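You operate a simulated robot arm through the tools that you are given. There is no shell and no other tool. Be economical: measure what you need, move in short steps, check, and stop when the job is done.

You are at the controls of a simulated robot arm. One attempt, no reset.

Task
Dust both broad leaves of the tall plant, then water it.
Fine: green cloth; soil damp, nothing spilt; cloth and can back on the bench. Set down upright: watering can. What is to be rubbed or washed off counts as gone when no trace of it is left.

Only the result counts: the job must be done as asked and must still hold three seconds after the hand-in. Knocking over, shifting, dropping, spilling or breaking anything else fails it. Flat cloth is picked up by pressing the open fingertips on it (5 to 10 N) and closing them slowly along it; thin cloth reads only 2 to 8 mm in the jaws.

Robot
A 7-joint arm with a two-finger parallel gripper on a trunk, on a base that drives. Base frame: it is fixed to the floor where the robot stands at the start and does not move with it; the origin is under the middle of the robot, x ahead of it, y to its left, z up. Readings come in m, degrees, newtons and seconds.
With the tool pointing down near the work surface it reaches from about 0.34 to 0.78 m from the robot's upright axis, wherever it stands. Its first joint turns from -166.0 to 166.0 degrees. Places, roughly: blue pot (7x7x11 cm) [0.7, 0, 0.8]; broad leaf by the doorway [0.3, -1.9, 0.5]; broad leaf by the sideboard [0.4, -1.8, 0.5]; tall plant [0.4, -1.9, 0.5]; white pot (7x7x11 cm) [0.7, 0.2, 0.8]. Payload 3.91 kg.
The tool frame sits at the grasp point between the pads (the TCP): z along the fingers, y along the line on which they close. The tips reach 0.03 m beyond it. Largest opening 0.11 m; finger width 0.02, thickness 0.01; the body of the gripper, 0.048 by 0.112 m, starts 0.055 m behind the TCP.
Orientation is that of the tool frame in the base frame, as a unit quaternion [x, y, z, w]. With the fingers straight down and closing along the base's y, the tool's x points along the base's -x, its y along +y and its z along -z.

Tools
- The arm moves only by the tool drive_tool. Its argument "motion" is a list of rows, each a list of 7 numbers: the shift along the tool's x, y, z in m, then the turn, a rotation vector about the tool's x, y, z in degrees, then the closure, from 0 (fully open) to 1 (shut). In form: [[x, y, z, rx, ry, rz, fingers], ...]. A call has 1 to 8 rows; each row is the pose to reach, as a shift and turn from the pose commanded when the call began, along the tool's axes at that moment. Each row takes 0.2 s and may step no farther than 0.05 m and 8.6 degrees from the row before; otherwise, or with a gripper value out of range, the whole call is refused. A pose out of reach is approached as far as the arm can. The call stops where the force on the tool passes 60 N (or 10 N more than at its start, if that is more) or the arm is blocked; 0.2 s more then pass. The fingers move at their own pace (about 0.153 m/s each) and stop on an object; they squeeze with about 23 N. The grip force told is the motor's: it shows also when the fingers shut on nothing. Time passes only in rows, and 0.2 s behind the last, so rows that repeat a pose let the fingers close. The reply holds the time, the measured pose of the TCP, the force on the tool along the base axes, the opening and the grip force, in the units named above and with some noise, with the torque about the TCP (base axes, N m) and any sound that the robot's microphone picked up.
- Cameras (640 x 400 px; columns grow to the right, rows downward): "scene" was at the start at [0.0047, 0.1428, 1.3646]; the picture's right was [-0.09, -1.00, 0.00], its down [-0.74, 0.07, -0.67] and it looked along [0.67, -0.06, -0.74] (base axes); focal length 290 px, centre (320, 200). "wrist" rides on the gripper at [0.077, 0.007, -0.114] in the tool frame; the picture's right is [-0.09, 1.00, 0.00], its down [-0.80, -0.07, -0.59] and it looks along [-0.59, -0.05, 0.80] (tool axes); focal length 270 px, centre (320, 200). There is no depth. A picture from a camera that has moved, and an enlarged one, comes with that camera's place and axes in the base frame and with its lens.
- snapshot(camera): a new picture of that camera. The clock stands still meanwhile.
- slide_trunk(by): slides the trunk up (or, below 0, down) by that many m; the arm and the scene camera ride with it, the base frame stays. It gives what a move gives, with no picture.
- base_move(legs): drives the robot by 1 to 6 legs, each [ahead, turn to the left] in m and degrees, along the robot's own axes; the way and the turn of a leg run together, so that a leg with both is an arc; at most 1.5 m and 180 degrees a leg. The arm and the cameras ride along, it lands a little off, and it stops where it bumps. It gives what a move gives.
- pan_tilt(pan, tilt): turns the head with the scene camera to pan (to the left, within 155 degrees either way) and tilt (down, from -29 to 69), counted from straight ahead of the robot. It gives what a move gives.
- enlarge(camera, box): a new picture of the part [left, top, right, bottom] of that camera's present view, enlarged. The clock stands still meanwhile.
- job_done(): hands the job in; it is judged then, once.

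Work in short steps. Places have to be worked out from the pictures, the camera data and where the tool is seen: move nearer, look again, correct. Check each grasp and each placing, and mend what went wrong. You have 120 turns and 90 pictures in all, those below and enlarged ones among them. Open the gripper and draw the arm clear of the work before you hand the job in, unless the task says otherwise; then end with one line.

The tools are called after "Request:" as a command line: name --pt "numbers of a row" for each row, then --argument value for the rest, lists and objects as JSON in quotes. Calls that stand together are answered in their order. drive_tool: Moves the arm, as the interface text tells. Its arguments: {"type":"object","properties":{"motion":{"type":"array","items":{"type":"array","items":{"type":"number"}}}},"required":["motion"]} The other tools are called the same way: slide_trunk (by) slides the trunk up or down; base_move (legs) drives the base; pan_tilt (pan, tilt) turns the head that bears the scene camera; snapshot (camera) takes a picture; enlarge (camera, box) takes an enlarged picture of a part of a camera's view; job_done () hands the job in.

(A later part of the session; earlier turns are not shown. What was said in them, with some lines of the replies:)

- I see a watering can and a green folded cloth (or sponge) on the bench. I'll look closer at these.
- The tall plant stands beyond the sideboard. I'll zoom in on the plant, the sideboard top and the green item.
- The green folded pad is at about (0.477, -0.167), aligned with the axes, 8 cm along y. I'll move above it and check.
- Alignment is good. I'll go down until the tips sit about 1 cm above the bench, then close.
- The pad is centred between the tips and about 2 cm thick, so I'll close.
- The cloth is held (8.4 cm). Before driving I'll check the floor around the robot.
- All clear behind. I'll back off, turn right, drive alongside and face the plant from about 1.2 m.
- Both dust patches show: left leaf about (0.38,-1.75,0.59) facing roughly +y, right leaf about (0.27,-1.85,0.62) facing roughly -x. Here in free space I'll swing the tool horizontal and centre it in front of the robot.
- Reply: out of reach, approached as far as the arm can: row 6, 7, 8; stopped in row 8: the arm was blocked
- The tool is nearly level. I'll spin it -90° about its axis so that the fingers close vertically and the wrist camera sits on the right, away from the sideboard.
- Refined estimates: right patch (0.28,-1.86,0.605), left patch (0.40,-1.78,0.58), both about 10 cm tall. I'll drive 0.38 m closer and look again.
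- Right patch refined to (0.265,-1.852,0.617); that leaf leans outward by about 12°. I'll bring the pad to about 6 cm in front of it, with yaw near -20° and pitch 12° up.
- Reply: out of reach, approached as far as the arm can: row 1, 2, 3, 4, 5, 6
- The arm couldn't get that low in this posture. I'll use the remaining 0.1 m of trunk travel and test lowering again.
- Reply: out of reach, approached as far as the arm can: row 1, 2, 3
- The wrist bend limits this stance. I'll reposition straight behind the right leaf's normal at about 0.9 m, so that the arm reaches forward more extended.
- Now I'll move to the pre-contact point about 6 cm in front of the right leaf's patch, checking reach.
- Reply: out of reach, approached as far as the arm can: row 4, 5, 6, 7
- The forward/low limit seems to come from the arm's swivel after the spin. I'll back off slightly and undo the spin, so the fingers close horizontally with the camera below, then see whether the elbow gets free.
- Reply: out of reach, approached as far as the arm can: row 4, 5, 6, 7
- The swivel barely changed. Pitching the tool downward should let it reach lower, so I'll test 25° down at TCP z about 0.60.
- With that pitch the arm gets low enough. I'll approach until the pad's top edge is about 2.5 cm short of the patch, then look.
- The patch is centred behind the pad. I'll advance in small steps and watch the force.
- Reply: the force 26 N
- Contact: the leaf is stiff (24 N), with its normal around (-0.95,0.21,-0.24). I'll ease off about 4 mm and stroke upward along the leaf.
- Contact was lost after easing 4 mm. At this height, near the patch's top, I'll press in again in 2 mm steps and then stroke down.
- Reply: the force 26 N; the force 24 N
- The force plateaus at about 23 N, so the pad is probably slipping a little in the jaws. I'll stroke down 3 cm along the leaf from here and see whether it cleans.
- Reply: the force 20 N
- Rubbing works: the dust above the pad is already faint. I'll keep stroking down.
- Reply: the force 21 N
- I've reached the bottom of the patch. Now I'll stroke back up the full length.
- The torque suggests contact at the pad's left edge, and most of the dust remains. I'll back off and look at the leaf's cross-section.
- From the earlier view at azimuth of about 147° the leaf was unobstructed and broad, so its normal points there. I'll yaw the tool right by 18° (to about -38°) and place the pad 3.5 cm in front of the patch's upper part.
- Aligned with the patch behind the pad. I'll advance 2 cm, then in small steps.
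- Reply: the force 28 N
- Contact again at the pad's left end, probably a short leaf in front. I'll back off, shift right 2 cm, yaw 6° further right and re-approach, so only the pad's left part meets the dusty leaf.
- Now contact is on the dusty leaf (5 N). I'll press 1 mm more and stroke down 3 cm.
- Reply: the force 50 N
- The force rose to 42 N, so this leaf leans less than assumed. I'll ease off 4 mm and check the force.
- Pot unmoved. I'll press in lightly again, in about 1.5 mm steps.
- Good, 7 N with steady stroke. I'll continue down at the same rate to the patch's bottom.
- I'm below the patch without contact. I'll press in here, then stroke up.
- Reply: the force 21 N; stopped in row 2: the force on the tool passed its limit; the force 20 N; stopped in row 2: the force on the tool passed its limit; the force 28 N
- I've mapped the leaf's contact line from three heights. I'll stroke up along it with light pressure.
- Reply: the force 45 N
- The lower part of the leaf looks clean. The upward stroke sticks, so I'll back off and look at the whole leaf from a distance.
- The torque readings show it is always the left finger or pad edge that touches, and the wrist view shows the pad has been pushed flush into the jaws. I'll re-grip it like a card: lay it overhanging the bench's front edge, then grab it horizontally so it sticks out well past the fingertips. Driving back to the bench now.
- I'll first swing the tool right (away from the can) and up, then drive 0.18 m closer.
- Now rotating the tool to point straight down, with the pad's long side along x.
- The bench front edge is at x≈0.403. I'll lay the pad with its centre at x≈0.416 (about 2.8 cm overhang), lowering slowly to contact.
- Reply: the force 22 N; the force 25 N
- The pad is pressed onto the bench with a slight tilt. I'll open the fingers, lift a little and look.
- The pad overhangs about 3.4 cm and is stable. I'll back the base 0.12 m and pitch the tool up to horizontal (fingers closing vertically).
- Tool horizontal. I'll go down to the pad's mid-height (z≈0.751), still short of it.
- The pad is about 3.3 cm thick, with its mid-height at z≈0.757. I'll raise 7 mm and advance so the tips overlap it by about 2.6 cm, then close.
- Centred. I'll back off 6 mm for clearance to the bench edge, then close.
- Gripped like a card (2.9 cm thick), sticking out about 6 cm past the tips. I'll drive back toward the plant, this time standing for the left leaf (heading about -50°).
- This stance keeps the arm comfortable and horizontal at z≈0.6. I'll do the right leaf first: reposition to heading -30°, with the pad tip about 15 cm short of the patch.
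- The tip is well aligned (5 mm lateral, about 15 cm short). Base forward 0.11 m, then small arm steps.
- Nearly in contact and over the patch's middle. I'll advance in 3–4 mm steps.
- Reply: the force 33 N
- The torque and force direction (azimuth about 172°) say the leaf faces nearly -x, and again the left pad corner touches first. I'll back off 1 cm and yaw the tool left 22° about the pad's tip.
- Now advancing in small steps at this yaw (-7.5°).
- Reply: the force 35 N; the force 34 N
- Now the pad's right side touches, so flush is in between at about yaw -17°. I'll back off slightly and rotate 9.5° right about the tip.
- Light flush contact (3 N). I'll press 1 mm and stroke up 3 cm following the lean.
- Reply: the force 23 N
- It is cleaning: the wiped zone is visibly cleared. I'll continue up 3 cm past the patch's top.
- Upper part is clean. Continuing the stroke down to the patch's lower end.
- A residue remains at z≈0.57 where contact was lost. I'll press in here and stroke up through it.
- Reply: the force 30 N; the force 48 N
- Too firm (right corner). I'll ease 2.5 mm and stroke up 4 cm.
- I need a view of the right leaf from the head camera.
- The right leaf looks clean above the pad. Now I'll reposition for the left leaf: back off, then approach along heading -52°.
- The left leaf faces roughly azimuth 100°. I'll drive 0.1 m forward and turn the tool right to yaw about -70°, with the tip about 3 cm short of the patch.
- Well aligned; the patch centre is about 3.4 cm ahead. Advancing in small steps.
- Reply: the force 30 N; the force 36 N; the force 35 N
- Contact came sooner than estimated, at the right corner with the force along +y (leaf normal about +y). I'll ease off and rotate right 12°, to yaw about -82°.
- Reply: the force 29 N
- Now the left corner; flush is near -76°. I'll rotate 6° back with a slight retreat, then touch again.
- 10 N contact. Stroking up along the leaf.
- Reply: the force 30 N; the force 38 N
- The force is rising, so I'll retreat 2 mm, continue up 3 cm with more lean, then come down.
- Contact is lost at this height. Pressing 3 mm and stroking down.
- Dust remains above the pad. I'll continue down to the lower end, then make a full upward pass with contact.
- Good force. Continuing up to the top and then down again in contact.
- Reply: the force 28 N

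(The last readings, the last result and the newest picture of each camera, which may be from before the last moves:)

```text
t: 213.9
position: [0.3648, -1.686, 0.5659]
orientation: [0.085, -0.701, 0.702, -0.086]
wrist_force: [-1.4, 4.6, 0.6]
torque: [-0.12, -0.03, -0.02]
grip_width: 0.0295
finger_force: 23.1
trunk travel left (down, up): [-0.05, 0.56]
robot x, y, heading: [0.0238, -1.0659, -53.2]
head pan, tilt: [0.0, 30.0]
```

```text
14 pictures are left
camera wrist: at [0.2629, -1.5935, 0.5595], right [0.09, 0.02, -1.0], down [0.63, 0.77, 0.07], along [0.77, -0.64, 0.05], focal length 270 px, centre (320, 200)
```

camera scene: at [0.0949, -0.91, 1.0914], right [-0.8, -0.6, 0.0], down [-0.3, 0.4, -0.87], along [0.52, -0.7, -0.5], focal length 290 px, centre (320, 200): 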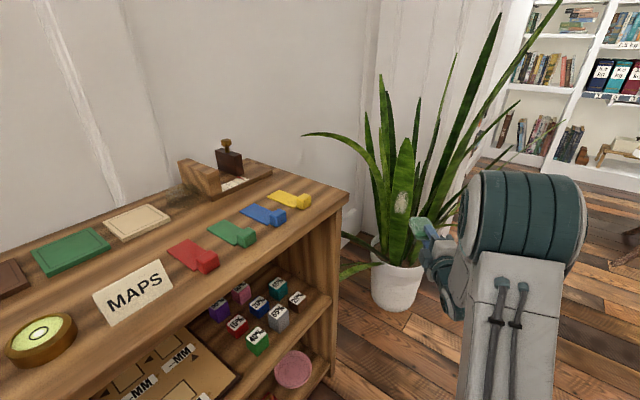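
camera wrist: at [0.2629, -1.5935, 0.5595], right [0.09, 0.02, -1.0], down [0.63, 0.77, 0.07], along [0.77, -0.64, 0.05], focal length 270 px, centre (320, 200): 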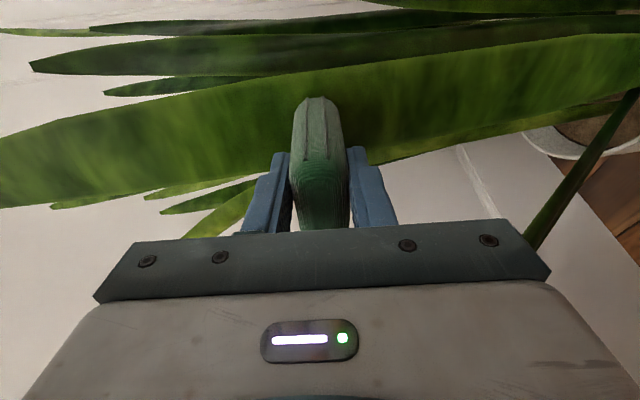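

The left leaf looks clean. One more pass over the lower part, then back off and inspect both leaves.

Request:
drive_tool --pt "0 0.01 0.002 0 0 0 1" --pt "0 0.02 0.004 0 0 0 1" --pt "0 0.035 0.007 0 0 0 1" --pt "0 0.02 0.0042 0 0 0 1" --pt "0 0.0 0.001 0 0 0 1"

Request:
drive_tool --pt "0 -0.01 -0.02 0 0 0 1" --pt "0.01 -0.01 -0.05 0 0 0 1" --pt "0.03 -0.01 -0.09 0 -6 0 1" --pt "0.05 -0.01 -0.13 0 -12 0 1" --pt "0.07 -0.01 -0.15 0 -18 0 1" --pt "0.07 -0.01 -0.15 0 -18 0 1"

Request:
base_move --legs '[[-0.25, 0]]'

Request:
enlarge --camera "scene" --box '[290, 90, 450, 240]'

Request:
enlarge --camera "wrist" --box '[200, 0, 440, 150]'

```text
t: 215.1
position: [0.3674, -1.6856, 0.5653]
orientation: [0.089, -0.701, 0.702, -0.088]
wrist_force: [0.9, 1.7, -0.1]
torque: [0.02, 0.03, -0.01]
grip_width: 0.0289
finger_force: 23.6
trunk travel left (down, up): [-0.05, 0.56]
robot x, y, heading: [0.0233, -1.0709, -53.1]
head pan, tilt: [0.0, 30.0]
```

```text
t: 216.5
position: [0.2621, -1.5611, 0.5777]
orientation: [0.195, -0.679, 0.68, -0.196]
wrist_force: [0.8, 0.0, -0.2]
torque: [0.0, -0.01, -0.02]
grip_width: 0.029
finger_force: 23.4
trunk travel left (down, up): [-0.05, 0.56]
robot x, y, heading: [0.0215, -1.0686, -53.4]
head pan, tilt: [0.0, 30.0]
```

```text
t: 218.3
position: [0.1139, -1.36, 0.5786]
orientation: [0.195, -0.68, 0.68, -0.196]
wrist_force: [0.0, 0.2, -0.3]
torque: [0.02, 0.02, 0.02]
grip_width: 0.0293
finger_force: 22.8
trunk travel left (down, up): [-0.05, 0.56]
robot x, y, heading: [-0.125, -0.87, -53.2]
head pan, tilt: [0.0, 30.0]
```

```text
2.67 times, centred on (370, 165) of scene
camera zoom: at [0.0038, -0.7908, 1.0914], right [-0.8, -0.6, 0.0], down [-0.3, 0.4, -0.87], along [0.52, -0.69, -0.5], focal length 772 px, centre (187, 293)
```

zoom: 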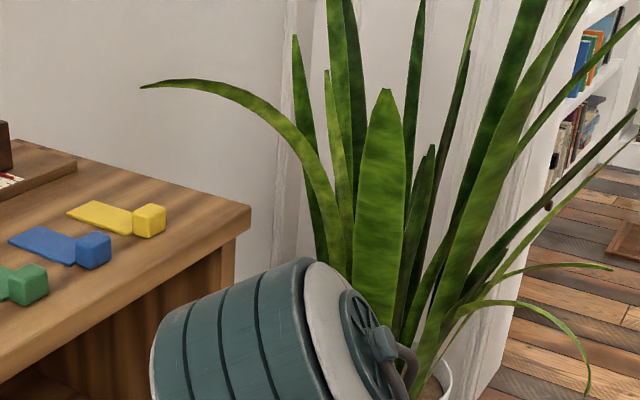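

```text
2.67 times, centred on (320, 75) of wrist
camera zoom: at [-0.0119, -1.3037, 0.5716], right [0.08, 0.05, -1.0], down [0.36, 0.93, 0.07], along [0.93, -0.37, 0.05], focal length 721 px, centre (320, 533)
```

zoom: 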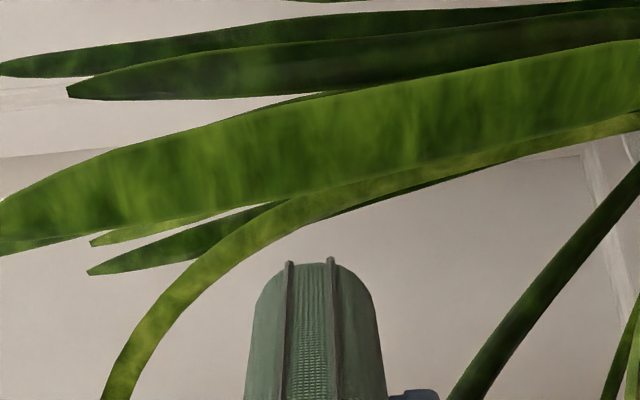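

The left leaf is clean. To verify the right leaf's lower part I'll drive to the earlier viewpoint for the wrist camera.

Request:
base_move --legs '[[0, -76.9], [0.465, 0], [0, 100.8]]'

Request:
enlarge --camera "wrist" --box '[200, 0, 520, 200]'

```text
t: 228.7
position: [-0.0105, -1.5852, 0.5781]
orientation: [0.333, -0.624, 0.624, -0.333]
wrist_force: [-0.3, -0.9, 0.2]
torque: [0.03, 0.0, 0.03]
grip_width: 0.0291
finger_force: 23.3
trunk travel left (down, up): [-0.05, 0.56]
robot x, y, heading: [-0.4301, -1.2397, -29.2]
head pan, tilt: [0.0, 30.0]
```

```text
2.00 times, centred on (360, 100) of wrist
camera zoom: at [-0.1488, -1.5851, 0.5716], right [0.05, 0.07, -1.0], down [-0.05, 1.0, 0.07], along [1.0, 0.05, 0.05], focal length 541 px, centre (240, 400)
```

zoom: 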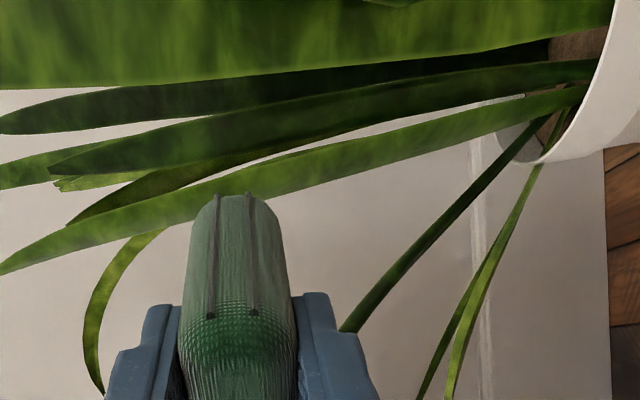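

The leaf is at the frame's edge, so I'll turn right a little and look again.

Request:
base_move --legs '[[0, -14]]'

Request:
enlarge --camera "wrist" --box '[200, 0, 520, 200]'

```text
t: 229.9
position: [-0.1102, -1.6776, 0.5775]
orientation: [0.252, -0.66, 0.661, -0.253]
wrist_force: [0.8, 0.8, -0.5]
torque: [0.02, 0.01, 0.02]
grip_width: 0.0291
finger_force: 23.2
trunk travel left (down, up): [-0.05, 0.56]
robot x, y, heading: [-0.4318, -1.2407, -43.5]
head pan, tilt: [0.0, 30.0]
```

```text
2.00 times, centred on (360, 100) of wrist
camera zoom: at [-0.2438, -1.6441, 0.5716], right [0.07, 0.06, -1.0], down [0.2, 0.98, 0.07], along [0.98, -0.2, 0.05], focal length 541 px, centre (240, 400)
```

zoom: 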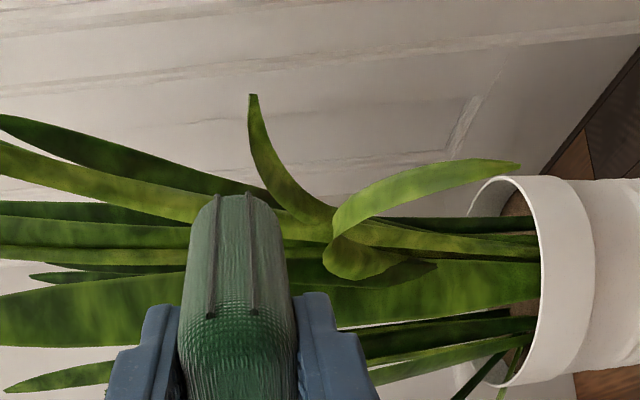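

Slightly too far; I'll turn back 8°.

Request:
base_move --legs '[[0, 8]]'

Request:
enlarge --camera "wrist" --box '[200, 0, 520, 200]'

```text
t: 230.9
position: [-0.0545, -1.6323, 0.5793]
orientation: [0.298, -0.641, 0.642, -0.297]
wrist_force: [-0.3, 0.0, -0.4]
torque: [0.0, 0.03, -0.01]
grip_width: 0.0291
finger_force: 22.4
trunk travel left (down, up): [-0.05, 0.56]
robot x, y, heading: [-0.4298, -1.2394, -35.8]
head pan, tilt: [0.0, 30.0]
```

```text
2.00 times, centred on (360, 100) of wrist
camera zoom: at [-0.1909, -1.6154, 0.5716], right [0.06, 0.07, -1.0], down [0.07, 1.0, 0.07], along [1.0, -0.07, 0.05], focal length 541 px, centre (240, 400)
```

zoom: 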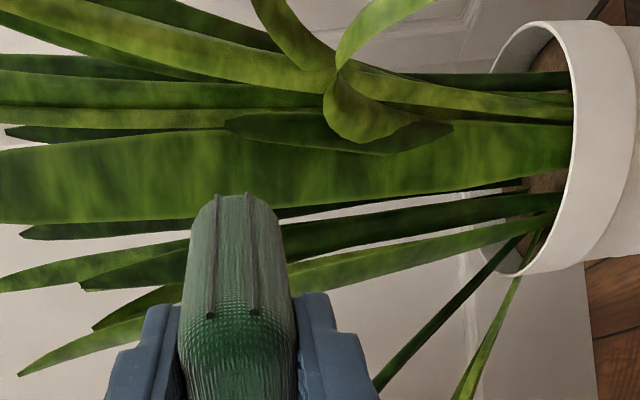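

Both leaves are clean. Now I'll take the cloth back: raise the trunk, drive to the bench, and look.

Request:
slide_trunk --by 0.3

Request:
base_move --legs '[[0, 136.5], [1.183, 0], [0, -100.7], [0.38, 0]]'

```text
t: 233.9
position: [-0.0543, -1.6325, 0.878]
orientation: [0.296, -0.641, 0.643, -0.297]
wrist_force: [0.2, -0.7, 0.0]
torque: [0.02, 0.01, 0.02]
grip_width: 0.0293
finger_force: 22.8
trunk travel left (down, up): [-0.35, 0.26]
robot x, y, heading: [-0.4323, -1.2375, -35.6]
head pan, tilt: [0.0, 30.0]
```

```text
t: 251.8
position: [0.2313, -0.142, 0.878]
orientation: [0.493, -0.506, 0.506, -0.495]
wrist_force: [0.1, 0.1, -0.4]
torque: [0.03, 0.0, -0.02]
grip_width: 0.0291
finger_force: 23.4
trunk travel left (down, up): [-0.35, 0.26]
robot x, y, heading: [-0.3121, -0.0718, 2.8]
head pan, tilt: [0.0, 30.0]
```

Tool is nearly straight. I'll extend so the pad lies over the bench edge, just above the surface.

Request:
drive_tool --pt "0.01 0.02 0.035 0 0 0 1" --pt "0.02 0.045 0.075 0 0 0 1" --pt "0.03 0.075 0.11 0 0 0 1" --pt "0.033 0.1 0.134 0 0 0 1" --pt "0.033 0.108 0.134 0 0 0 1"

Request:
snapshot --camera "wrist"

```text
t: 253.0
position: [0.3669, -0.1774, 0.7707]
orientation: [0.494, -0.505, 0.507, -0.494]
wrist_force: [-0.2, 0.6, 0.1]
torque: [0.0, 0.02, 0.01]
grip_width: 0.0291
finger_force: 23.4
trunk travel left (down, up): [-0.35, 0.26]
robot x, y, heading: [-0.3109, -0.0726, 3.4]
head pan, tilt: [0.0, 30.0]
```

```text
8 pictures are left
camera wrist: at [0.2501, -0.2508, 0.7642], right [0.0, 0.09, -1.0], down [-0.57, 0.82, 0.07], along [0.82, 0.57, 0.05], focal length 270 px, centre (320, 200)
```

wrist: 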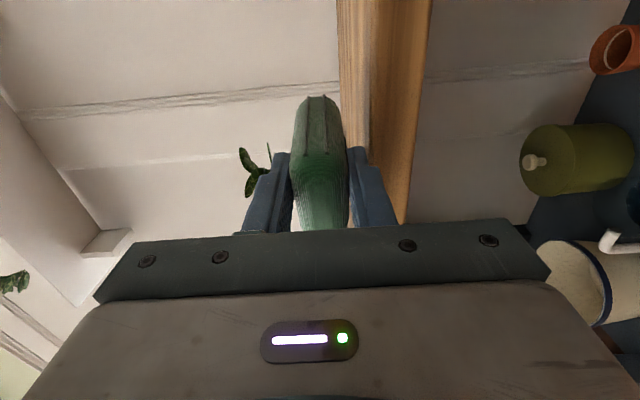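

The pad slid in a bit, so I'll set it down another way: pitch the tool 50° down and lay its tip on the bench at the original spot. First raise and pitch, then move the base ahead.

Request:
drive_tool --pt "0 -0.03 -0.01 0 0 0 1" --pt "0 -0.06 -0.02 -8 0 0 1" --pt "0 -0.09 -0.02 -16 0 0 1" --pt "0 -0.11 -0.02 -24 0 0 1" --pt "0 -0.11 -0.02 -32 0 0 1" --pt "0 -0.11 -0.02 -40 0 0 1" --pt "0 -0.11 -0.02 -48 0 0 1" --pt "0 -0.11 -0.02 -50 0 0 1"

Request:
base_move --legs '[[0.13, 0]]'

```text
t: 254.8
position: [0.3449, -0.1783, 0.8807]
orientation: [-0.656, 0.672, -0.247, 0.239]
wrist_force: [0.0, -0.1, -0.1]
torque: [-0.04, -0.01, 0.02]
grip_width: 0.0292
finger_force: 23.1
trunk travel left (down, up): [-0.35, 0.26]
robot x, y, heading: [-0.3073, -0.0755, 2.9]
head pan, tilt: [0.0, 30.0]
```

```text
t: 256.1
position: [0.475, -0.168, 0.8806]
orientation: [-0.656, 0.672, -0.244, 0.24]
wrist_force: [0.4, 0.8, -0.4]
torque: [0.02, 0.03, -0.02]
grip_width: 0.0291
finger_force: 23.0
trunk travel left (down, up): [-0.35, 0.26]
robot x, y, heading: [-0.1808, -0.064, 3.5]
head pan, tilt: [0.0, 30.0]
```

Lowering to just above the bench, then step down to contact.

Request:
drive_tool --pt "0.001 0.008 0.023 0 0 0 1" --pt "0.002 0.015 0.043 0 0 0 1" --pt "0.0035 0.0226 0.0655 0 0 0 1" --pt "0.0035 0.0226 0.0655 0 0 0 1"

Request:
drive_tool --pt "0 0.002 0.0023 0 0 0 1" --pt "0 0.0038 0.0046 0 0 0 1"

Request:
drive_tool --pt "0 0.002 0.0023 0 0 0 1" --pt "0 0.0025 0.003 0 0 0 1"

```text
t: 257.1
position: [0.5006, -0.1723, 0.8173]
orientation: [-0.656, 0.672, -0.246, 0.24]
wrist_force: [0.5, 0.6, -1.2]
torque: [-0.02, 0.01, -0.01]
grip_width: 0.0292
finger_force: 22.8
trunk travel left (down, up): [-0.35, 0.26]
robot x, y, heading: [-0.179, -0.0657, 3.5]
head pan, tilt: [0.0, 30.0]
```

```text
t: 257.7
position: [0.4993, -0.1729, 0.8124]
orientation: [-0.656, 0.671, -0.246, 0.241]
wrist_force: [-2.6, 1.0, 7.9]
torque: [0.24, -0.24, 0.05]
grip_width: 0.029
finger_force: 23.5
trunk travel left (down, up): [-0.35, 0.26]
robot x, y, heading: [-0.1788, -0.0654, 3.4]
head pan, tilt: [0.0, 30.0]
```

```text
t: 258.3
position: [0.4996, -0.1743, 0.8097]
orientation: [-0.655, 0.672, -0.248, 0.241]
wrist_force: [-1.3, -1.9, 24.8]
torque: [0.64, -1.02, -0.05]
grip_width: 0.0294
finger_force: 23.2
trunk travel left (down, up): [-0.35, 0.26]
robot x, y, heading: [-0.1824, -0.0666, 3.2]
head pan, tilt: [0.0, 30.0]
```

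Contact. I'll open partly to release and withdraw along the tool axis.

Request:
drive_tool --pt "0 0 -0.001 0 0 0 0.65" --pt "0 0 -0.001 0 0 0 0.45" --pt "0 0 -0.001 0 0 0 0.45" --pt "0 0 -0.02 0 0 0 0.4" --pt "0 0 -0.05 0 0 0 0.4" --pt "0 0 -0.09 0 0 0 0.3" --pt "0 0 -0.12 0 0 0 0.2" --pt "0 0 -0.12 0 0 0 0.1"

Request:
pan_tilt --pan -5 --tilt 48

Request:
snapshot --camera "wrist"

```text
t: 260.1
position: [0.4205, -0.1706, 0.8968]
orientation: [-0.656, 0.672, -0.246, 0.24]
wrist_force: [-0.3, 0.4, 0.6]
torque: [0.06, -0.01, 0.01]
grip_width: 0.0992
finger_force: 0.2
trunk travel left (down, up): [-0.35, 0.26]
robot x, y, heading: [-0.1774, -0.0655, 3.4]
head pan, tilt: [0.0, 30.0]
```

```text
t: 260.9
position: [0.4218, -0.1713, 0.8954]
orientation: [-0.657, 0.672, -0.245, 0.239]
wrist_force: [0.0, 0.5, 0.3]
torque: [0.0, -0.01, -0.04]
grip_width: 0.0991
finger_force: 0.0
trunk travel left (down, up): [-0.35, 0.26]
robot x, y, heading: [-0.1793, -0.0623, 3.2]
head pan, tilt: [-5.0, 48.0]
```

```text
7 pictures are left
camera wrist: at [0.3407, -0.2454, 0.9802], right [-0.76, 0.1, -0.64], down [-0.31, 0.81, 0.5], along [0.57, 0.58, -0.58], focal length 270 px, centre (320, 200)
```

wrist: 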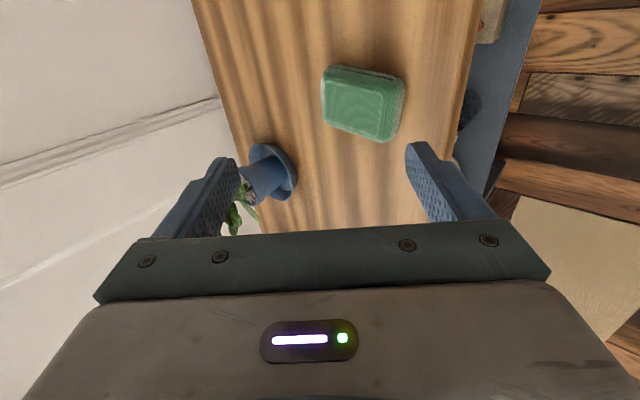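

The cloth lies flat on the bench, back at its place. Next the can: I'll raise the tool and turn it so the fingers close along x, leaning 30° toward the handle side.

Request:
drive_tool --pt "0 -0.02 -0.02 2.04 2.8 7.76 0" --pt "0 -0.04 -0.04 4.08 5.6 15.5 0" --pt "0 -0.064 -0.076 6.1 8.4 23.3 0" --pt "0 -0.064 -0.076 8.2 11.2 31.1 0" --pt "0 -0.064 -0.076 10.2 14 38.8 0" --pt "0 -0.064 -0.076 12.2 16.8 46.6 0" --pt "0 -0.064 -0.076 14.3 19.6 54.3 0" --pt "0 -0.064 -0.076 16.3 22.4 62.1 0"

Request:
drive_tool --pt "0 0 0 2.04 2.8 7.76 0" --pt "0 0 0 4.08 5.6 15.5 0" --pt "0 0 0 6.1 8.4 23.3 0" --pt "0 0 0 8.2 11.2 31.1 0" --pt "0 0 0 10.2 14 38.8 0" --pt "0 0 0 12.2 16.8 46.6 0" --pt "0 0 0 14.3 19.6 54.3 0" --pt "0 0 0 16.3 22.4 62.1 0"

Request:
drive_tool --pt "0 0 0 1.96 2.7 7.46 0" --pt "0 0 0 3.93 5.4 14.9 0" --pt "0 0 0 5.9 8.1 22.4 0" --pt "0 0 0 7.85 10.76 29.85 0" --pt "0 0 0 7.85 10.76 29.85 0"

```text
t: 262.7
position: [0.4222, -0.171, 0.9966]
orientation: [-0.123, 0.903, -0.293, 0.289]
wrist_force: [-1.2, 0.2, 0.3]
torque: [0.04, -0.02, 0.01]
grip_width: 0.1103
finger_force: 0.0
trunk travel left (down, up): [-0.35, 0.26]
robot x, y, heading: [-0.1753, -0.0673, 3.0]
head pan, tilt: [-5.0, 48.0]
```

```text
t: 264.5
position: [0.4165, -0.1691, 1.0013]
orientation: [0.426, 0.836, -0.242, 0.246]
wrist_force: [-0.4, 2.4, 0.0]
torque: [-0.09, -0.04, 0.02]
grip_width: 0.1102
finger_force: 0.0
out of reach, approached as far as the arm can: row 8
trunk travel left (down, up): [-0.35, 0.26]
robot x, y, heading: [-0.1799, -0.0618, 3.2]
head pan, tilt: [-5.0, 48.0]
```

```text
t: 265.7
position: [0.2489, -0.2359, 1.0047]
orientation: [0.664, 0.699, -0.187, 0.19]
wrist_force: [0.2, 0.5, 0.5]
torque: [-0.01, 0.0, -0.03]
grip_width: 0.1103
finger_force: 0.1
out of reach, approached as far as the arm can: row 1, 2, 3, 4, 5
trunk travel left (down, up): [-0.35, 0.26]
robot x, y, heading: [-0.1773, -0.0681, 3.2]
head pan, tilt: [-5.0, 48.0]
```

The orientation is nearly there but the position drifted right, out of reach there. I'll move toward above the can and see if it becomes reachable.

Request:
drive_tool --pt "0.034 0.025 -0.02 0 0 0 0" --pt "0.068 0.049 -0.04 0 0 0 0" --pt "0.103 0.074 -0.06 0 0 0 0" --pt "0.137 0.098 -0.08 0 0 0 0" --pt "0.171 0.123 -0.09 0 0 0 0" --pt "0.205 0.148 -0.11 0 0 0 0" --pt "0.24 0.172 -0.12 0 0 0 0" --pt "0.274 0.197 -0.13 0 0 0 0"

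```text
t: 267.5
position: [0.219, -0.1804, 0.9879]
orientation: [0.662, 0.701, -0.186, 0.19]
wrist_force: [-0.1, 0.3, -0.6]
torque: [0.01, 0.01, 0.01]
grip_width: 0.1099
finger_force: 0.0
out of reach, approached as far as the arm can: row 1, 2, 3, 4, 5, 6, 7, 8
trunk travel left (down, up): [-0.35, 0.26]
robot x, y, heading: [-0.1838, -0.0628, 3.0]
head pan, tilt: [-5.0, 48.0]
```

That spin direction is beyond a joint limit. I'll use the mirrored grip instead (spin -177°) and pour toward the robot's right later.

Request:
drive_tool --pt "0 0.01 0 0 0 -8.5 0" --pt "0.01 0.03 0 0 0 -17 0" --pt "0.02 0.06 -0.01 0 0 -25.5 0" --pt "0.03 0.09 -0.02 0 0 -34 0" --pt "0.04 0.12 -0.025 0 0 -42.5 0" --pt "0.05 0.15 -0.03 0 0 -51 0" --pt "0.055 0.18 -0.035 0 0 -59.5 0" --pt "0.059 0.204 -0.038 0 0 -68 0"

Request:
drive_tool --pt "0 0 0 0 0 -8.5 0" --pt "0 0 0 0 0 -17 0" --pt "0 0 0 0 0 -25.5 0" --pt "0 0 0 0 0 -34 0" --pt "0 0 0 0 0 -42.5 0" --pt "0 0 0 0 0 -51 0" --pt "0 0 0 0 0 -59.5 0" --pt "0 0 0 0 0 -68 0"

Request:
drive_tool --pt "0 0 0 0 0 -8.4 0" --pt "0 0 0 0 0 -16.8 0" --pt "0 0 0 0 0 -25.2 0" --pt "0 0 0 0 0 -33.5 0" --pt "0 0 0 0 0 -41 0" --pt "0 0 0 0 0 -41 0"

```text
t: 269.3
position: [0.4175, -0.1001, 0.9953]
orientation: [0.158, 0.951, -0.261, 0.053]
wrist_force: [-0.3, 0.3, -0.6]
torque: [-0.04, 0.0, 0.01]
grip_width: 0.1099
finger_force: 0.0
trunk travel left (down, up): [-0.35, 0.26]
robot x, y, heading: [-0.1813, -0.0638, 3.2]
head pan, tilt: [-5.0, 48.0]
```

```text
t: 271.1
position: [0.4179, -0.1006, 0.9965]
orientation: [-0.401, 0.876, -0.247, -0.102]
wrist_force: [0.0, 0.1, 0.3]
torque: [0.02, -0.02, -0.01]
grip_width: 0.11
finger_force: 0.0
trunk travel left (down, up): [-0.35, 0.26]
robot x, y, heading: [-0.1818, -0.0664, 3.2]
head pan, tilt: [-5.0, 48.0]
```

```text
t: 272.5
position: [0.4174, -0.1009, 0.9947]
orientation: [0.681, -0.681, 0.196, 0.182]
wrist_force: [-0.5, -0.3, 0.1]
torque: [-0.01, 0.05, 0.02]
grip_width: 0.1102
finger_force: 0.0
trunk travel left (down, up): [-0.35, 0.26]
robot x, y, heading: [-0.182, -0.065, 3.2]
head pan, tilt: [-5.0, 48.0]
```

Orientation achieved. I'll move to above the can (leaning over the handle side) and take a wrist picture.

Request:
drive_tool --pt "-0.036 -0.01 -0.018 0 0 0 0" --pt "-0.072 -0.02 -0.036 0 0 0 0" --pt "-0.108 -0.03 -0.054 0 0 0 0" --pt "-0.144 -0.04 -0.072 0 0 0 0" --pt "-0.18 -0.05 -0.09 0 0 0 0" --pt "-0.215 -0.06 -0.107 0 0 0 0" --pt "-0.215 -0.06 -0.107 0 0 0 0"

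Request:
snapshot --camera "wrist"

```text
t: 274.1
position: [0.4775, 0.1375, 0.9797]
orientation: [-0.681, 0.681, -0.196, -0.181]
wrist_force: [1.0, 0.1, -1.0]
torque: [-0.01, -0.01, 0.01]
grip_width: 0.1098
finger_force: 0.1
trunk travel left (down, up): [-0.35, 0.26]
robot x, y, heading: [-0.1828, -0.0647, 3.0]
head pan, tilt: [-5.0, 48.0]
```

```text
6 pictures are left
camera wrist: at [0.4678, 0.1311, 1.1169], right [-1.0, 0.07, -0.06], down [0.06, 0.99, 0.1], along [0.07, 0.09, -0.99], focal length 270 px, centre (320, 200)
```

wrist: 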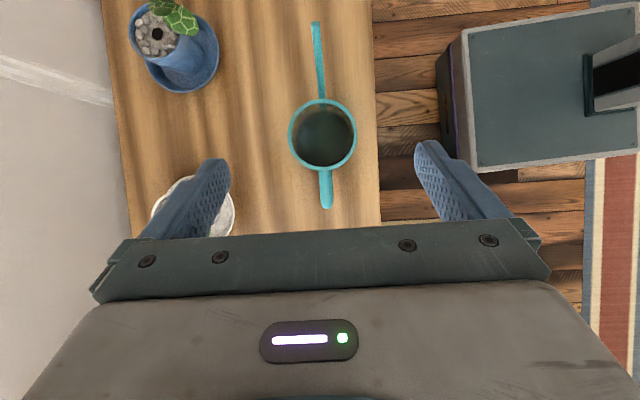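

The can's axis is at (0.480,0.091), spout toward -y, handle toward +y. I'll approach along the leaning tool axis so the fingers straddle the body.

Request:
drive_tool --pt "-0.021 -0.001 0.017 0 0 0 0" --pt "-0.0418 -0.0025 0.0344 0 0 0 0" --pt "-0.0418 -0.0025 0.074 0 0 0 0" --pt "-0.0418 -0.0025 0.114 0 0 0 0" --pt "-0.0418 -0.0025 0.14 0 0 0 0" --pt "-0.0418 -0.0025 0.1545 0 0 0 0" --pt "-0.0418 -0.0025 0.1545 0 0 0 0"

Request:
drive_tool --pt "0 0 0 0 0 0 0.2" --pt "0 0 0 0 0 0 0.35" --pt "0 0 0 0 0 0 0.5" --pt "0 0 0 0 0 0 0.7" --pt "0 0 0 0 0 0 1" --pt "0 0 0 0 0 0 1"

```text
t: 275.7
position: [0.4816, 0.0955, 0.8225]
orientation: [0.682, -0.681, 0.197, 0.181]
wrist_force: [-0.2, -0.9, -1.4]
torque: [-0.03, 0.02, 0.01]
grip_width: 0.11
finger_force: 0.2
trunk travel left (down, up): [-0.35, 0.26]
robot x, y, heading: [-0.1781, -0.063, 3.1]
head pan, tilt: [-5.0, 48.0]
```

```text
t: 277.1
position: [0.4807, 0.0954, 0.8224]
orientation: [-0.682, 0.682, -0.195, -0.181]
wrist_force: [-1.7, 0.2, 1.2]
torque: [-0.05, 0.24, -0.01]
grip_width: 0.0702
finger_force: 23.1
trunk travel left (down, up): [-0.35, 0.26]
robot x, y, heading: [-0.1804, -0.0674, 3.2]
head pan, tilt: [-5.0, 48.0]
```

Gripped (7.0 cm). Lifting slowly, straight up.

Request:
drive_tool --pt "0.005 0 -0.0087 0 0 0 1" --pt "0.0125 0 -0.0217 0 0 0 1" --pt "0.025 0 -0.0433 0 0 0 1" --pt "0.04 0 -0.0693 0 0 0 1" --pt "0.055 0 -0.0953 0 0 0 1" --pt "0.065 0 -0.1126 0 0 0 1" --pt "0.065 0 -0.1126 0 0 0 1"

Request:
snapshot --camera "scene"

```text
t: 278.7
position: [0.479, 0.0961, 0.9532]
orientation: [0.682, -0.681, 0.196, 0.182]
wrist_force: [0.6, 0.6, -2.5]
torque: [-0.02, -0.02, 0.01]
grip_width: 0.0699
finger_force: 23.0
trunk travel left (down, up): [-0.35, 0.26]
robot x, y, heading: [-0.1808, -0.0654, 3.2]
head pan, tilt: [-5.0, 48.0]
```

```text
5 pictures are left
camera scene: at [-0.1829, 0.0799, 1.3645], right [-0.03, -1.0, 0.0], down [-0.74, 0.02, -0.67], along [0.67, -0.02, -0.74], focal length 290 px, centre (320, 200)
```

scene: 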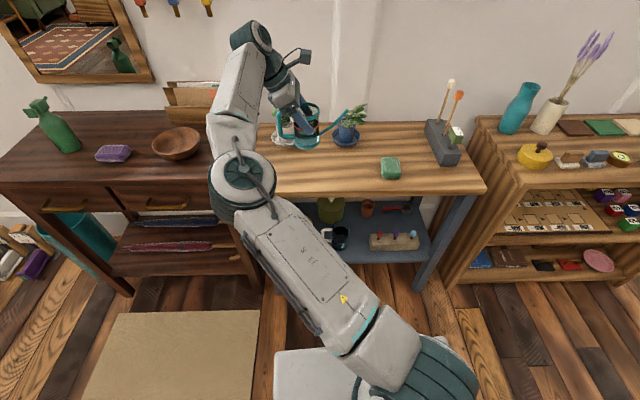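

The can hangs upright and steady. I'll carry it by driving backward along a clear path and turn to heading 36°, so the spout (robot's right) points at the gap between the broad leaves.

Request:
base_move --legs '[[-0.5, 0], [0, 98.9], [-1.05, 0], [-1.0, 0], [0, -66]]'

```text
t: 298.5
position: [0.195, -1.6309, 0.9534]
orientation: [0.842, -0.468, 0.239, 0.121]
wrist_force: [-0.2, 0.6, -2.2]
torque: [-0.05, 0.01, 0.02]
grip_width: 0.0697
finger_force: 22.9
trunk travel left (down, up): [-0.35, 0.26]
robot x, y, heading: [-0.2838, -2.111, 35.0]
head pan, tilt: [-5.0, 48.0]
```

Arrived; spout tip is about 17 cm from the plant's axis. Lowering the trunk and taking a wrist look.

Request:
slide_trunk --by -0.35

Request:
drive_tool --pt "-0.0206 0.0008 0.0342 0 0 0 1" --pt "-0.0412 0.0016 0.0685 0 0 0 1" --pt "-0.0619 0.0024 0.1027 0 0 0 1" --pt "-0.0774 0.003 0.1284 0 0 0 1" --pt "-0.0774 0.003 0.1284 0 0 0 1"

Request:
snapshot --camera "wrist"

```text
t: 301.9
position: [0.1956, -1.6298, 0.6034]
orientation: [0.842, -0.469, 0.239, 0.121]
wrist_force: [0.1, 0.5, -3.4]
torque: [0.01, -0.05, 0.0]
grip_width: 0.0698
finger_force: 22.9
trunk travel left (down, up): [0.0, 0.61]
robot x, y, heading: [-0.2805, -2.1126, 35.0]
head pan, tilt: [-5.0, 48.0]
```

```text
t: 303.1
position: [0.1924, -1.6288, 0.4539]
orientation: [0.841, -0.47, 0.238, 0.121]
wrist_force: [-0.4, -0.2, -3.3]
torque: [0.03, 0.02, -0.01]
grip_width: 0.0695
finger_force: 23.0
trunk travel left (down, up): [0.0, 0.61]
robot x, y, heading: [-0.2791, -2.1141, 34.9]
head pan, tilt: [-5.0, 48.0]
```

```text
4 pictures are left
camera wrist: at [0.1888, -1.6392, 0.5916], right [-0.88, -0.46, -0.06], down [-0.47, 0.88, 0.1], along [0.01, 0.12, -0.99], focal length 270 px, centre (320, 200)
```

wrist: 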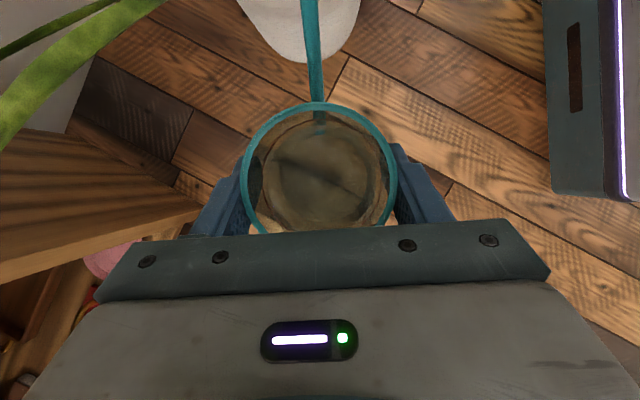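

The pot sits ahead, its centre about 5–6 cm left of the spout line. I'll shift toward the gap with the spout tip just outside the rim, and check with the head camera.

Request:
drive_tool --pt "0.012 -0.006 0.025 0 0 0 1" --pt "0.023 -0.012 0.051 0 0 0 1" --pt "0.034 -0.018 0.077 0 0 0 1" --pt "0.0437 -0.0232 0.1016 0 0 0 1" --pt "0.0437 -0.0232 0.1016 0 0 0 1"

Request:
pan_tilt --pan -15 --tilt 45

Request:
snapshot --camera "scene"

```text
t: 304.3
position: [0.2618, -1.6916, 0.3896]
orientation: [0.842, -0.469, 0.238, 0.122]
wrist_force: [0.4, 0.3, -3.1]
torque: [-0.01, 0.02, -0.01]
grip_width: 0.0696
finger_force: 23.1
trunk travel left (down, up): [0.0, 0.61]
robot x, y, heading: [-0.2764, -2.1154, 35.0]
head pan, tilt: [-5.0, 48.0]
```

```text
t: 305.0
position: [0.2617, -1.6915, 0.3886]
orientation: [0.842, -0.469, 0.239, 0.121]
wrist_force: [1.3, 0.6, -1.5]
torque: [0.02, 0.0, -0.01]
grip_width: 0.0699
finger_force: 22.8
trunk travel left (down, up): [0.0, 0.61]
robot x, y, heading: [-0.2793, -2.1144, 35.1]
head pan, tilt: [-15.0, 45.0]
```

```text
3 pictures are left
camera scene: at [-0.3493, -2.005, 1.0187], right [0.34, -0.94, 0.0], down [-0.66, -0.24, -0.71], along [0.66, 0.24, -0.71], focal length 290 px, centre (320, 200)
```

scene: 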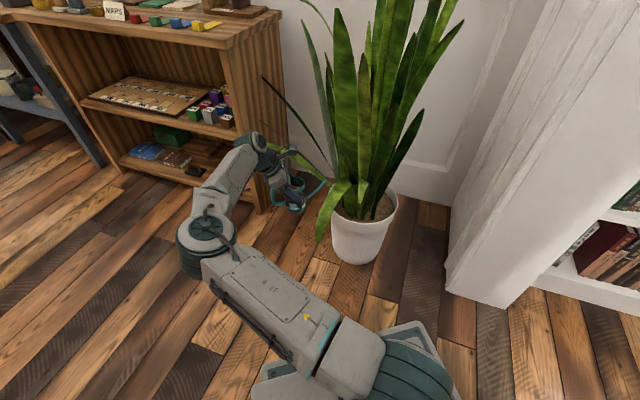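

The view fits: pot centre ≈(0.40,-1.90), rim radius ≈0.115, spout tip just outside. I'll move the tip over the soil to r≈9 cm and start tilting to 15°.

Request:
drive_tool --pt "0.0165 0.0003 0.01 0 0 0 1" --pt "0.0316 0.0016 0.0225 0 0 0 1" --pt "0.0348 0.0013 0.0209 0 -7.5 0 1" --pt "0.0377 0.0013 0.0204 0 -12 0 1" --pt "0.0377 0.0013 0.0204 0 -12 0 1"

```text
t: 306.2
position: [0.2835, -1.7301, 0.3922]
orientation: [0.862, -0.479, 0.148, 0.072]
wrist_force: [0.2, -0.6, -3.0]
torque: [0.0, -0.01, 0.03]
grip_width: 0.07
finger_force: 23.2
trunk travel left (down, up): [0.0, 0.61]
robot x, y, heading: [-0.2777, -2.1113, 35.1]
head pan, tilt: [-15.0, 45.0]
```

No pour yet visible in readings. Tilting on to 22° and watching the weight.

Request:
drive_tool --pt "0.0013 -0.0003 0.0015 0 -5 0 1" --pt "0.0026 -0.0007 0.003 0 -10 0 1" --pt "0.0026 -0.0007 0.003 0 -10 0 1" --pt "0.0026 -0.0007 0.003 0 -10 0 1"

```text
t: 307.2
position: [0.2857, -1.7324, 0.3891]
orientation: [0.871, -0.485, 0.074, 0.03]
wrist_force: [-0.3, -0.1, -2.2]
torque: [-0.02, 0.02, 0.01]
grip_width: 0.0696
finger_force: 22.6
trunk travel left (down, up): [0.0, 0.61]
robot x, y, heading: [-0.2791, -2.1132, 35.0]
head pan, tilt: [-15.0, 45.0]
```

Tilting further to 30°, with a hold.

Request:
drive_tool --pt "0.0043 0 -0.0026 0 -4 0 1" --pt "0.0086 0 -0.0052 0 -8 0 1" --pt "0.0086 0 -0.0052 0 -8 0 1" --pt "0.0086 0 -0.0052 0 -8 0 1" --pt "0.0086 0 -0.0052 0 -8 0 1" --pt "0.0086 0 -0.0052 0 -8 0 1"

```text
t: 308.6
position: [0.2916, -1.7401, 0.3947]
orientation: [0.875, -0.485, 0.012, -0.004]
wrist_force: [0.0, 1.2, -3.3]
torque: [-0.09, -0.02, -0.01]
grip_width: 0.0699
finger_force: 22.7
trunk travel left (down, up): [0.0, 0.61]
robot x, y, heading: [-0.2845, -2.1128, 34.7]
head pan, tilt: [-15.0, 45.0]
```

I'll take an enlarged look to see whether water is flowing.

Request:
enlarge --camera "scene" --box '[255, 120, 415, 270]'

```text
2.67 times, centred on (335, 195) of scene
camera zoom: at [-0.3492, -2.0051, 1.0188], right [0.34, -0.94, 0.0], down [-0.66, -0.24, -0.71], along [0.66, 0.24, -0.71], focal length 772 px, centre (280, 213)
```

zoom: 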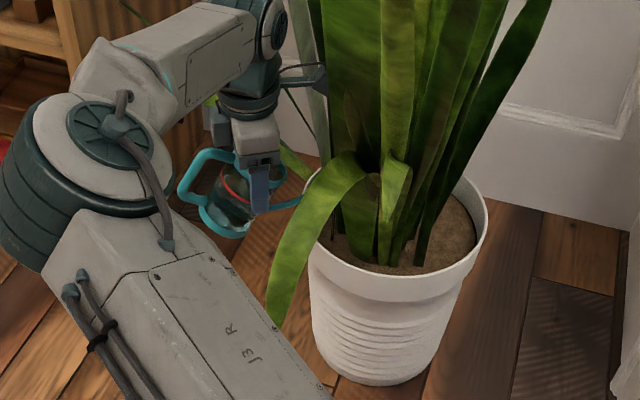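

The spout tip is over the soil behind the bent leaf, but no dampness shows yet. I'll tilt to 42° and hold.

Request:
drive_tool --pt "0.0035 0 -0.006 0 -4 0 1" --pt "0.007 0 -0.012 0 -8 0 1" --pt "0.0105 0 -0.019 0 -12 0 1" --pt "0.0105 0 -0.019 0 -12 0 1" --pt "0.0105 0 -0.019 0 -12 0 1" --pt "0.0105 0 -0.019 0 -12 0 1" --pt "0.0105 0 -0.019 0 -12 0 1" --pt "0.0105 0 -0.019 0 -12 0 1"

```text
t: 310.4
position: [0.2916, -1.7444, 0.4153]
orientation: [0.873, -0.479, -0.08, -0.054]
wrist_force: [0.0, 0.3, -3.5]
torque: [-0.07, -0.03, 0.02]
grip_width: 0.0698
finger_force: 23.4
trunk travel left (down, up): [0.0, 0.61]
robot x, y, heading: [-0.2822, -2.1147, 36.1]
head pan, tilt: [-15.0, 45.0]
```

The weight reading is inconclusive; the wrist camera looks right down over the can, spout and soil, so I'll use one picture there.

Request:
snapshot --camera "wrist"

```text
1 pictures are left
camera wrist: at [0.3367, -1.8307, 0.5132], right [-0.89, -0.46, 0.0], down [-0.31, 0.6, 0.74], along [-0.34, 0.66, -0.68], focal length 270 px, centre (320, 200)
```

wrist: 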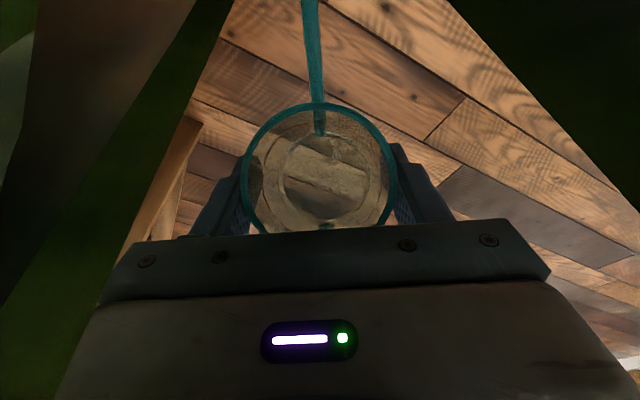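

I'll hold this tilt for a few seconds and sample the weight.

Request:
drive_tool --pt "0 0 0 0 0 0 1" --pt "0 0 0 0 0 0 1" --pt "0 0 0 0 0 0 1" --pt "0 0 0 0 0 0 1" --pt "0 0 0 0 0 0 1"

Request:
drive_tool --pt "0 0 0 0 0 0 1" --pt "0 0 0 0 0 0 1" --pt "0 0 0 0 0 0 1" --pt "0 0 0 0 0 0 1" --pt "0 0 0 0 0 0 1"

Request:
drive_tool --pt "0 0 0 0 0 0 1" --pt "0 0 0 0 0 0 1" --pt "0 0 0 0 0 0 1" --pt "0 0 0 0 0 0 1" --pt "0 0 0 0 0 0 1"

Request:
drive_tool --pt "0 0 0 0 0 0 1"

Request:
drive_tool --pt "0 0 0 0 0 0 1"

Request:
drive_tool --pt "0 0 0 0 0 0 1"

```text
t: 311.6
position: [0.2918, -1.7449, 0.4158]
orientation: [0.873, -0.479, -0.079, -0.054]
wrist_force: [0.0, 0.8, -3.1]
torque: [-0.09, -0.04, 0.01]
grip_width: 0.0698
finger_force: 22.9
trunk travel left (down, up): [0.0, 0.61]
robot x, y, heading: [-0.2787, -2.1126, 35.4]
head pan, tilt: [-15.0, 45.0]
```

```text
t: 312.8
position: [0.2922, -1.7437, 0.4151]
orientation: [0.872, -0.479, -0.08, -0.055]
wrist_force: [0.7, 0.1, -3.7]
torque: [-0.05, -0.05, -0.01]
grip_width: 0.0697
finger_force: 23.3
trunk travel left (down, up): [0.0, 0.61]
robot x, y, heading: [-0.2795, -2.1121, 35.5]
head pan, tilt: [-15.0, 45.0]
```

```text
t: 314.0
position: [0.292, -1.7455, 0.4165]
orientation: [0.873, -0.479, -0.08, -0.055]
wrist_force: [-0.1, -0.7, -3.3]
torque: [-0.06, -0.03, 0.0]
grip_width: 0.0698
finger_force: 23.0
trunk travel left (down, up): [0.0, 0.61]
robot x, y, heading: [-0.2783, -2.1171, 35.4]
head pan, tilt: [-15.0, 45.0]
```

```text
t: 314.4
position: [0.2923, -1.7446, 0.4165]
orientation: [0.873, -0.478, -0.08, -0.055]
wrist_force: [-0.6, 0.1, -2.8]
torque: [-0.07, -0.04, 0.01]
grip_width: 0.0698
finger_force: 22.8
trunk travel left (down, up): [0.0, 0.61]
robot x, y, heading: [-0.284, -2.1136, 35.4]
head pan, tilt: [-15.0, 45.0]
```

```text
t: 314.8
position: [0.2912, -1.7454, 0.4165]
orientation: [0.872, -0.479, -0.079, -0.055]
wrist_force: [0.2, 0.9, -3.2]
torque: [-0.06, -0.03, 0.0]
grip_width: 0.0698
finger_force: 22.9
trunk travel left (down, up): [0.0, 0.61]
robot x, y, heading: [-0.283, -2.1118, 35.2]
head pan, tilt: [-15.0, 45.0]
```

```text
t: 315.2
position: [0.2921, -1.7452, 0.4153]
orientation: [0.873, -0.479, -0.079, -0.056]
wrist_force: [0.7, -0.2, -3.1]
torque: [-0.05, -0.05, 0.0]
grip_width: 0.0696
finger_force: 22.9
trunk travel left (down, up): [0.0, 0.61]
robot x, y, heading: [-0.2819, -2.1091, 35.2]
head pan, tilt: [-15.0, 45.0]
```

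The can's interior now looks clear where before it was dark, and by geometry at 41° tilt the spout tip is below nearly all the water. I'll untilt while keeping the tip over the pot, then draw straight back.

Request:
drive_tool --pt "-0.006 0 0.001 0 8 0 1" --pt "-0.012 0 0.002 0 16 0 1" --pt "-0.018 0 0.003 0 24 0 1" --pt "-0.024 0 0.005 0 32 0 1" --pt "-0.0293 0 0.006 0 40 0 1" --pt "-0.0293 0 0.006 0 41 0 1"

```text
t: 316.6
position: [0.281, -1.7208, 0.4136]
orientation: [0.844, -0.47, 0.232, 0.117]
wrist_force: [-0.8, -0.2, -2.9]
torque: [0.02, -0.02, 0.05]
grip_width: 0.0697
finger_force: 22.8
trunk travel left (down, up): [0.0, 0.61]
robot x, y, heading: [-0.2819, -2.1132, 34.7]
head pan, tilt: [-15.0, 45.0]
```

Drawing the can back 12 cm from the plant, then one last look at the soil from the head camera.

Request:
drive_tool --pt "-0.022 0 -0.022 0 0 0 1" --pt "-0.044 0 -0.044 0 0 0 1" --pt "-0.066 -0.001 -0.066 0 0 0 1" --pt "-0.087 -0.001 -0.088 0 0 0 1" --pt "-0.087 -0.001 -0.088 0 0 0 1"

Request:
enlarge --camera "scene" --box '[275, 130, 415, 270]'

```text
t: 317.8
position: [0.2185, -1.6197, 0.4466]
orientation: [0.844, -0.47, 0.231, 0.117]
wrist_force: [0.5, -0.5, -3.0]
torque: [0.01, -0.02, -0.01]
grip_width: 0.0698
finger_force: 23.2
trunk travel left (down, up): [0.0, 0.61]
robot x, y, heading: [-0.2793, -2.1105, 34.9]
head pan, tilt: [-15.0, 45.0]
```

```text
2.86 times, centred on (345, 200) of scene
camera zoom: at [-0.3496, -2.0029, 1.0187], right [0.34, -0.94, 0.0], down [-0.66, -0.24, -0.71], along [0.66, 0.24, -0.71], focal length 828 px, centre (249, 200)
```

zoom: 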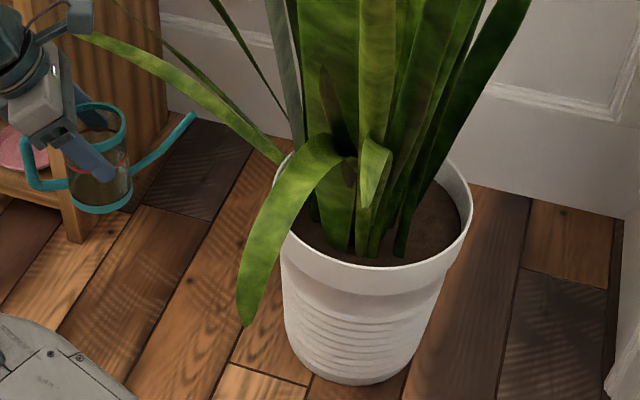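

The soil is now clearly darker (damp), the floor is dry, and the leaves are clean. Now I'll carry the can back to the bench the same way.

Request:
slide_trunk --by 0.35

Request:
drive_tool --pt "0.02 -0.001 -0.033 0 0 0 1" --pt "0.04 -0.002 -0.066 0 0 0 1" --pt "0.06 -0.003 -0.1 0 0 0 1" --pt "0.08 -0.003 -0.1327 0 0 0 1" --pt "0.08 -0.003 -0.1327 0 0 0 1"

Request:
base_move --legs '[[0, 67], [1.0, 0], [1.05, 0], [0, -98.5], [0.35, 0]]'

```text
t: 321.2
position: [0.2175, -1.619, 0.7979]
orientation: [0.844, -0.47, 0.231, 0.116]
wrist_force: [-0.7, 0.2, -2.4]
torque: [-0.01, 0.0, -0.04]
grip_width: 0.0696
finger_force: 22.5
trunk travel left (down, up): [-0.35, 0.26]
robot x, y, heading: [-0.2799, -2.1136, 35.2]
head pan, tilt: [-15.0, 45.0]
```

```text
t: 322.4
position: [0.2196, -1.6217, 0.9529]
orientation: [0.844, -0.47, 0.231, 0.116]
wrist_force: [0.6, -0.4, -3.4]
torque: [0.01, -0.06, -0.03]
grip_width: 0.0696
finger_force: 23.3
trunk travel left (down, up): [-0.35, 0.26]
robot x, y, heading: [-0.2788, -2.1119, 35.1]
head pan, tilt: [-15.0, 45.0]
```

```text
t: 341.6
position: [0.3589, 0.0666, 0.9526]
orientation: [-0.68, 0.686, -0.19, -0.177]
wrist_force: [0.6, 0.4, -2.2]
torque: [-0.02, -0.04, 0.02]
grip_width: 0.0698
finger_force: 22.7
trunk travel left (down, up): [-0.35, 0.26]
robot x, y, heading: [-0.3239, -0.0828, 2.7]
head pan, tilt: [-15.0, 45.0]
```

Base forward the last bit, then I'll position exactly over the can's original spot.

Request:
base_move --legs '[[0.11, 0]]'

```text
t: 342.8
position: [0.471, 0.0735, 0.952]
orientation: [-0.68, 0.686, -0.189, -0.177]
wrist_force: [-0.7, -0.2, -3.9]
torque: [0.0, 0.02, 0.02]
grip_width: 0.0694
finger_force: 23.7
trunk travel left (down, up): [-0.35, 0.26]
robot x, y, heading: [-0.2168, -0.0761, 2.9]
head pan, tilt: [-15.0, 45.0]
```

Lowering to just above the bench.

Request:
drive_tool --pt "-0.0186 -0.01 -0.0108 0 0.8 0 1" --pt "-0.0336 -0.01 0.0152 0 0.8 0 1" --pt "-0.0486 -0.01 0.0412 0 0.8 0 1" --pt "-0.0636 -0.01 0.0672 0 0.8 0 1" --pt "-0.0756 -0.01 0.088 0 0.8 0 1" --pt "-0.0806 -0.01 0.0967 0 0.8 0 1" --pt "-0.0806 -0.01 0.0967 0 0.8 0 1"

Request:
drive_tool --pt "-0.001 0 0.0017 0 0 0 1" --pt "-0.002 0 0.0034 0 0 0 1"

```text
t: 344.4
position: [0.4812, 0.0952, 0.8279]
orientation: [-0.679, 0.684, -0.194, -0.182]
wrist_force: [0.2, -0.4, -2.4]
torque: [-0.02, 0.03, 0.02]
grip_width: 0.0696
finger_force: 22.8
trunk travel left (down, up): [-0.35, 0.26]
robot x, y, heading: [-0.2114, -0.0733, 2.8]
head pan, tilt: [-15.0, 45.0]
```

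```text
t: 345.0
position: [0.4816, 0.0946, 0.8253]
orientation: [-0.679, 0.684, -0.194, -0.181]
wrist_force: [0.0, 0.6, -1.8]
torque: [0.02, -0.03, -0.03]
grip_width: 0.0695
finger_force: 23.0
trunk travel left (down, up): [-0.35, 0.26]
robot x, y, heading: [-0.2117, -0.0759, 3.0]
head pan, tilt: [-15.0, 45.0]
```

Two more small steps down to contact.

Request:
drive_tool --pt "-0.001 0 0.0017 0 0 0 1" --pt "-0.001 0 0.0017 0 0 0 1"

Request:
drive_tool --pt "-0.0007 0 0.0013 0 0 0 1" --pt "-0.0007 0 0.0013 0 0 0 1"

```text
t: 345.6
position: [0.482, 0.0945, 0.824]
orientation: [-0.68, 0.684, -0.196, -0.18]
wrist_force: [4.4, 3.2, 13.1]
torque: [0.14, 0.06, -0.05]
grip_width: 0.0696
finger_force: 23.0
trunk travel left (down, up): [-0.35, 0.26]
robot x, y, heading: [-0.2143, -0.077, 2.8]
head pan, tilt: [-15.0, 45.0]
```

```text
t: 346.2
position: [0.4818, 0.096, 0.8238]
orientation: [-0.679, 0.685, -0.195, -0.181]
wrist_force: [5.4, 2.8, 21.8]
torque: [0.0, 0.27, -0.01]
grip_width: 0.0696
finger_force: 22.8
trunk travel left (down, up): [-0.35, 0.26]
robot x, y, heading: [-0.2153, -0.0743, 2.6]
head pan, tilt: [-15.0, 45.0]
```

It stands on the bench. I'll ease up 1.5 mm, open slowly and fully, then withdraw along the tool axis.

Request:
drive_tool --pt "0.0007 0 -0.0013 0 0 0 1" --pt "0.0007 0 -0.0013 0 0 0 0.34" --pt "0.0007 0 -0.0013 0 0 0 0.28" --pt "0.0007 0 -0.0013 0 0 0 0.2" --pt "0.0007 0 -0.0013 0 0 0 0.1" --pt "0.0007 0 -0.0013 0 0 0 0" --pt "0.0007 0 -0.0013 0 0 0 0"

Request:
drive_tool --pt "0 0 -0.02 0 0 0 0" --pt "0 0 -0.05 0 0 0 0" --pt "0 0 -0.09 0 0 0 0" --pt "0 0 -0.13 0 0 0 0" --pt "0 0 -0.16 0 0 0 0" --pt "0 0 -0.16 0 0 0 0"

```text
t: 347.8
position: [0.4807, 0.0951, 0.8236]
orientation: [-0.679, 0.684, -0.194, -0.18]
wrist_force: [0.4, -0.8, 0.5]
torque: [-0.02, 0.02, -0.03]
grip_width: 0.1099
finger_force: 0.1
trunk travel left (down, up): [-0.35, 0.26]
robot x, y, heading: [-0.2163, -0.0786, 2.8]
head pan, tilt: [-15.0, 45.0]
```

```text
t: 349.2
position: [0.4586, 0.1662, 0.9474]
orientation: [-0.68, 0.684, -0.194, -0.181]
wrist_force: [0.1, -0.7, 0.0]
torque: [0.02, 0.0, -0.02]
grip_width: 0.1101
finger_force: 0.1
out of reach, approached as far as the arm can: row 4, 5, 6
trunk travel left (down, up): [-0.35, 0.26]
robot x, y, heading: [-0.2139, -0.0772, 2.8]
head pan, tilt: [-15.0, 45.0]
```

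The can is released with no contact force, and the gripper is open above it. I'll raise clear and back the base away.

Request:
slide_trunk --by 0.15

Request:
base_move --legs '[[-0.35, 0]]'

```text
t: 350.9
position: [0.4596, 0.1658, 1.0961]
orientation: [-0.679, 0.684, -0.195, -0.181]
wrist_force: [0.2, -0.3, -0.3]
torque: [0.04, 0.0, -0.06]
grip_width: 0.11
finger_force: 0.0
trunk travel left (down, up): [-0.5, 0.11]
robot x, y, heading: [-0.2113, -0.0767, 2.7]
head pan, tilt: [-15.0, 45.0]
```

```text
t: 353.2
position: [0.1134, 0.1472, 1.098]
orientation: [-0.678, 0.685, -0.194, -0.181]
wrist_force: [-0.3, -0.2, 0.2]
torque: [-0.02, -0.01, -0.03]
grip_width: 0.11
finger_force: 0.1
trunk travel left (down, up): [-0.5, 0.11]
robot x, y, heading: [-0.556, -0.0942, 2.5]
head pan, tilt: [-15.0, 45.0]
```

Everything is in place and the arm is clear, so I'm handing in.

Request:
job_done

```text
The job is handed in.
```

I dusted both broad leaves with the green cloth until no trace showed in the pictures, and watered the plant: its soil looked visibly darker and the floor in view dry. The cloth is back on the bench, and the can is set down upright at its old spot; my pictures were used up by then, so I judged the can's placing from position and force readings alone.
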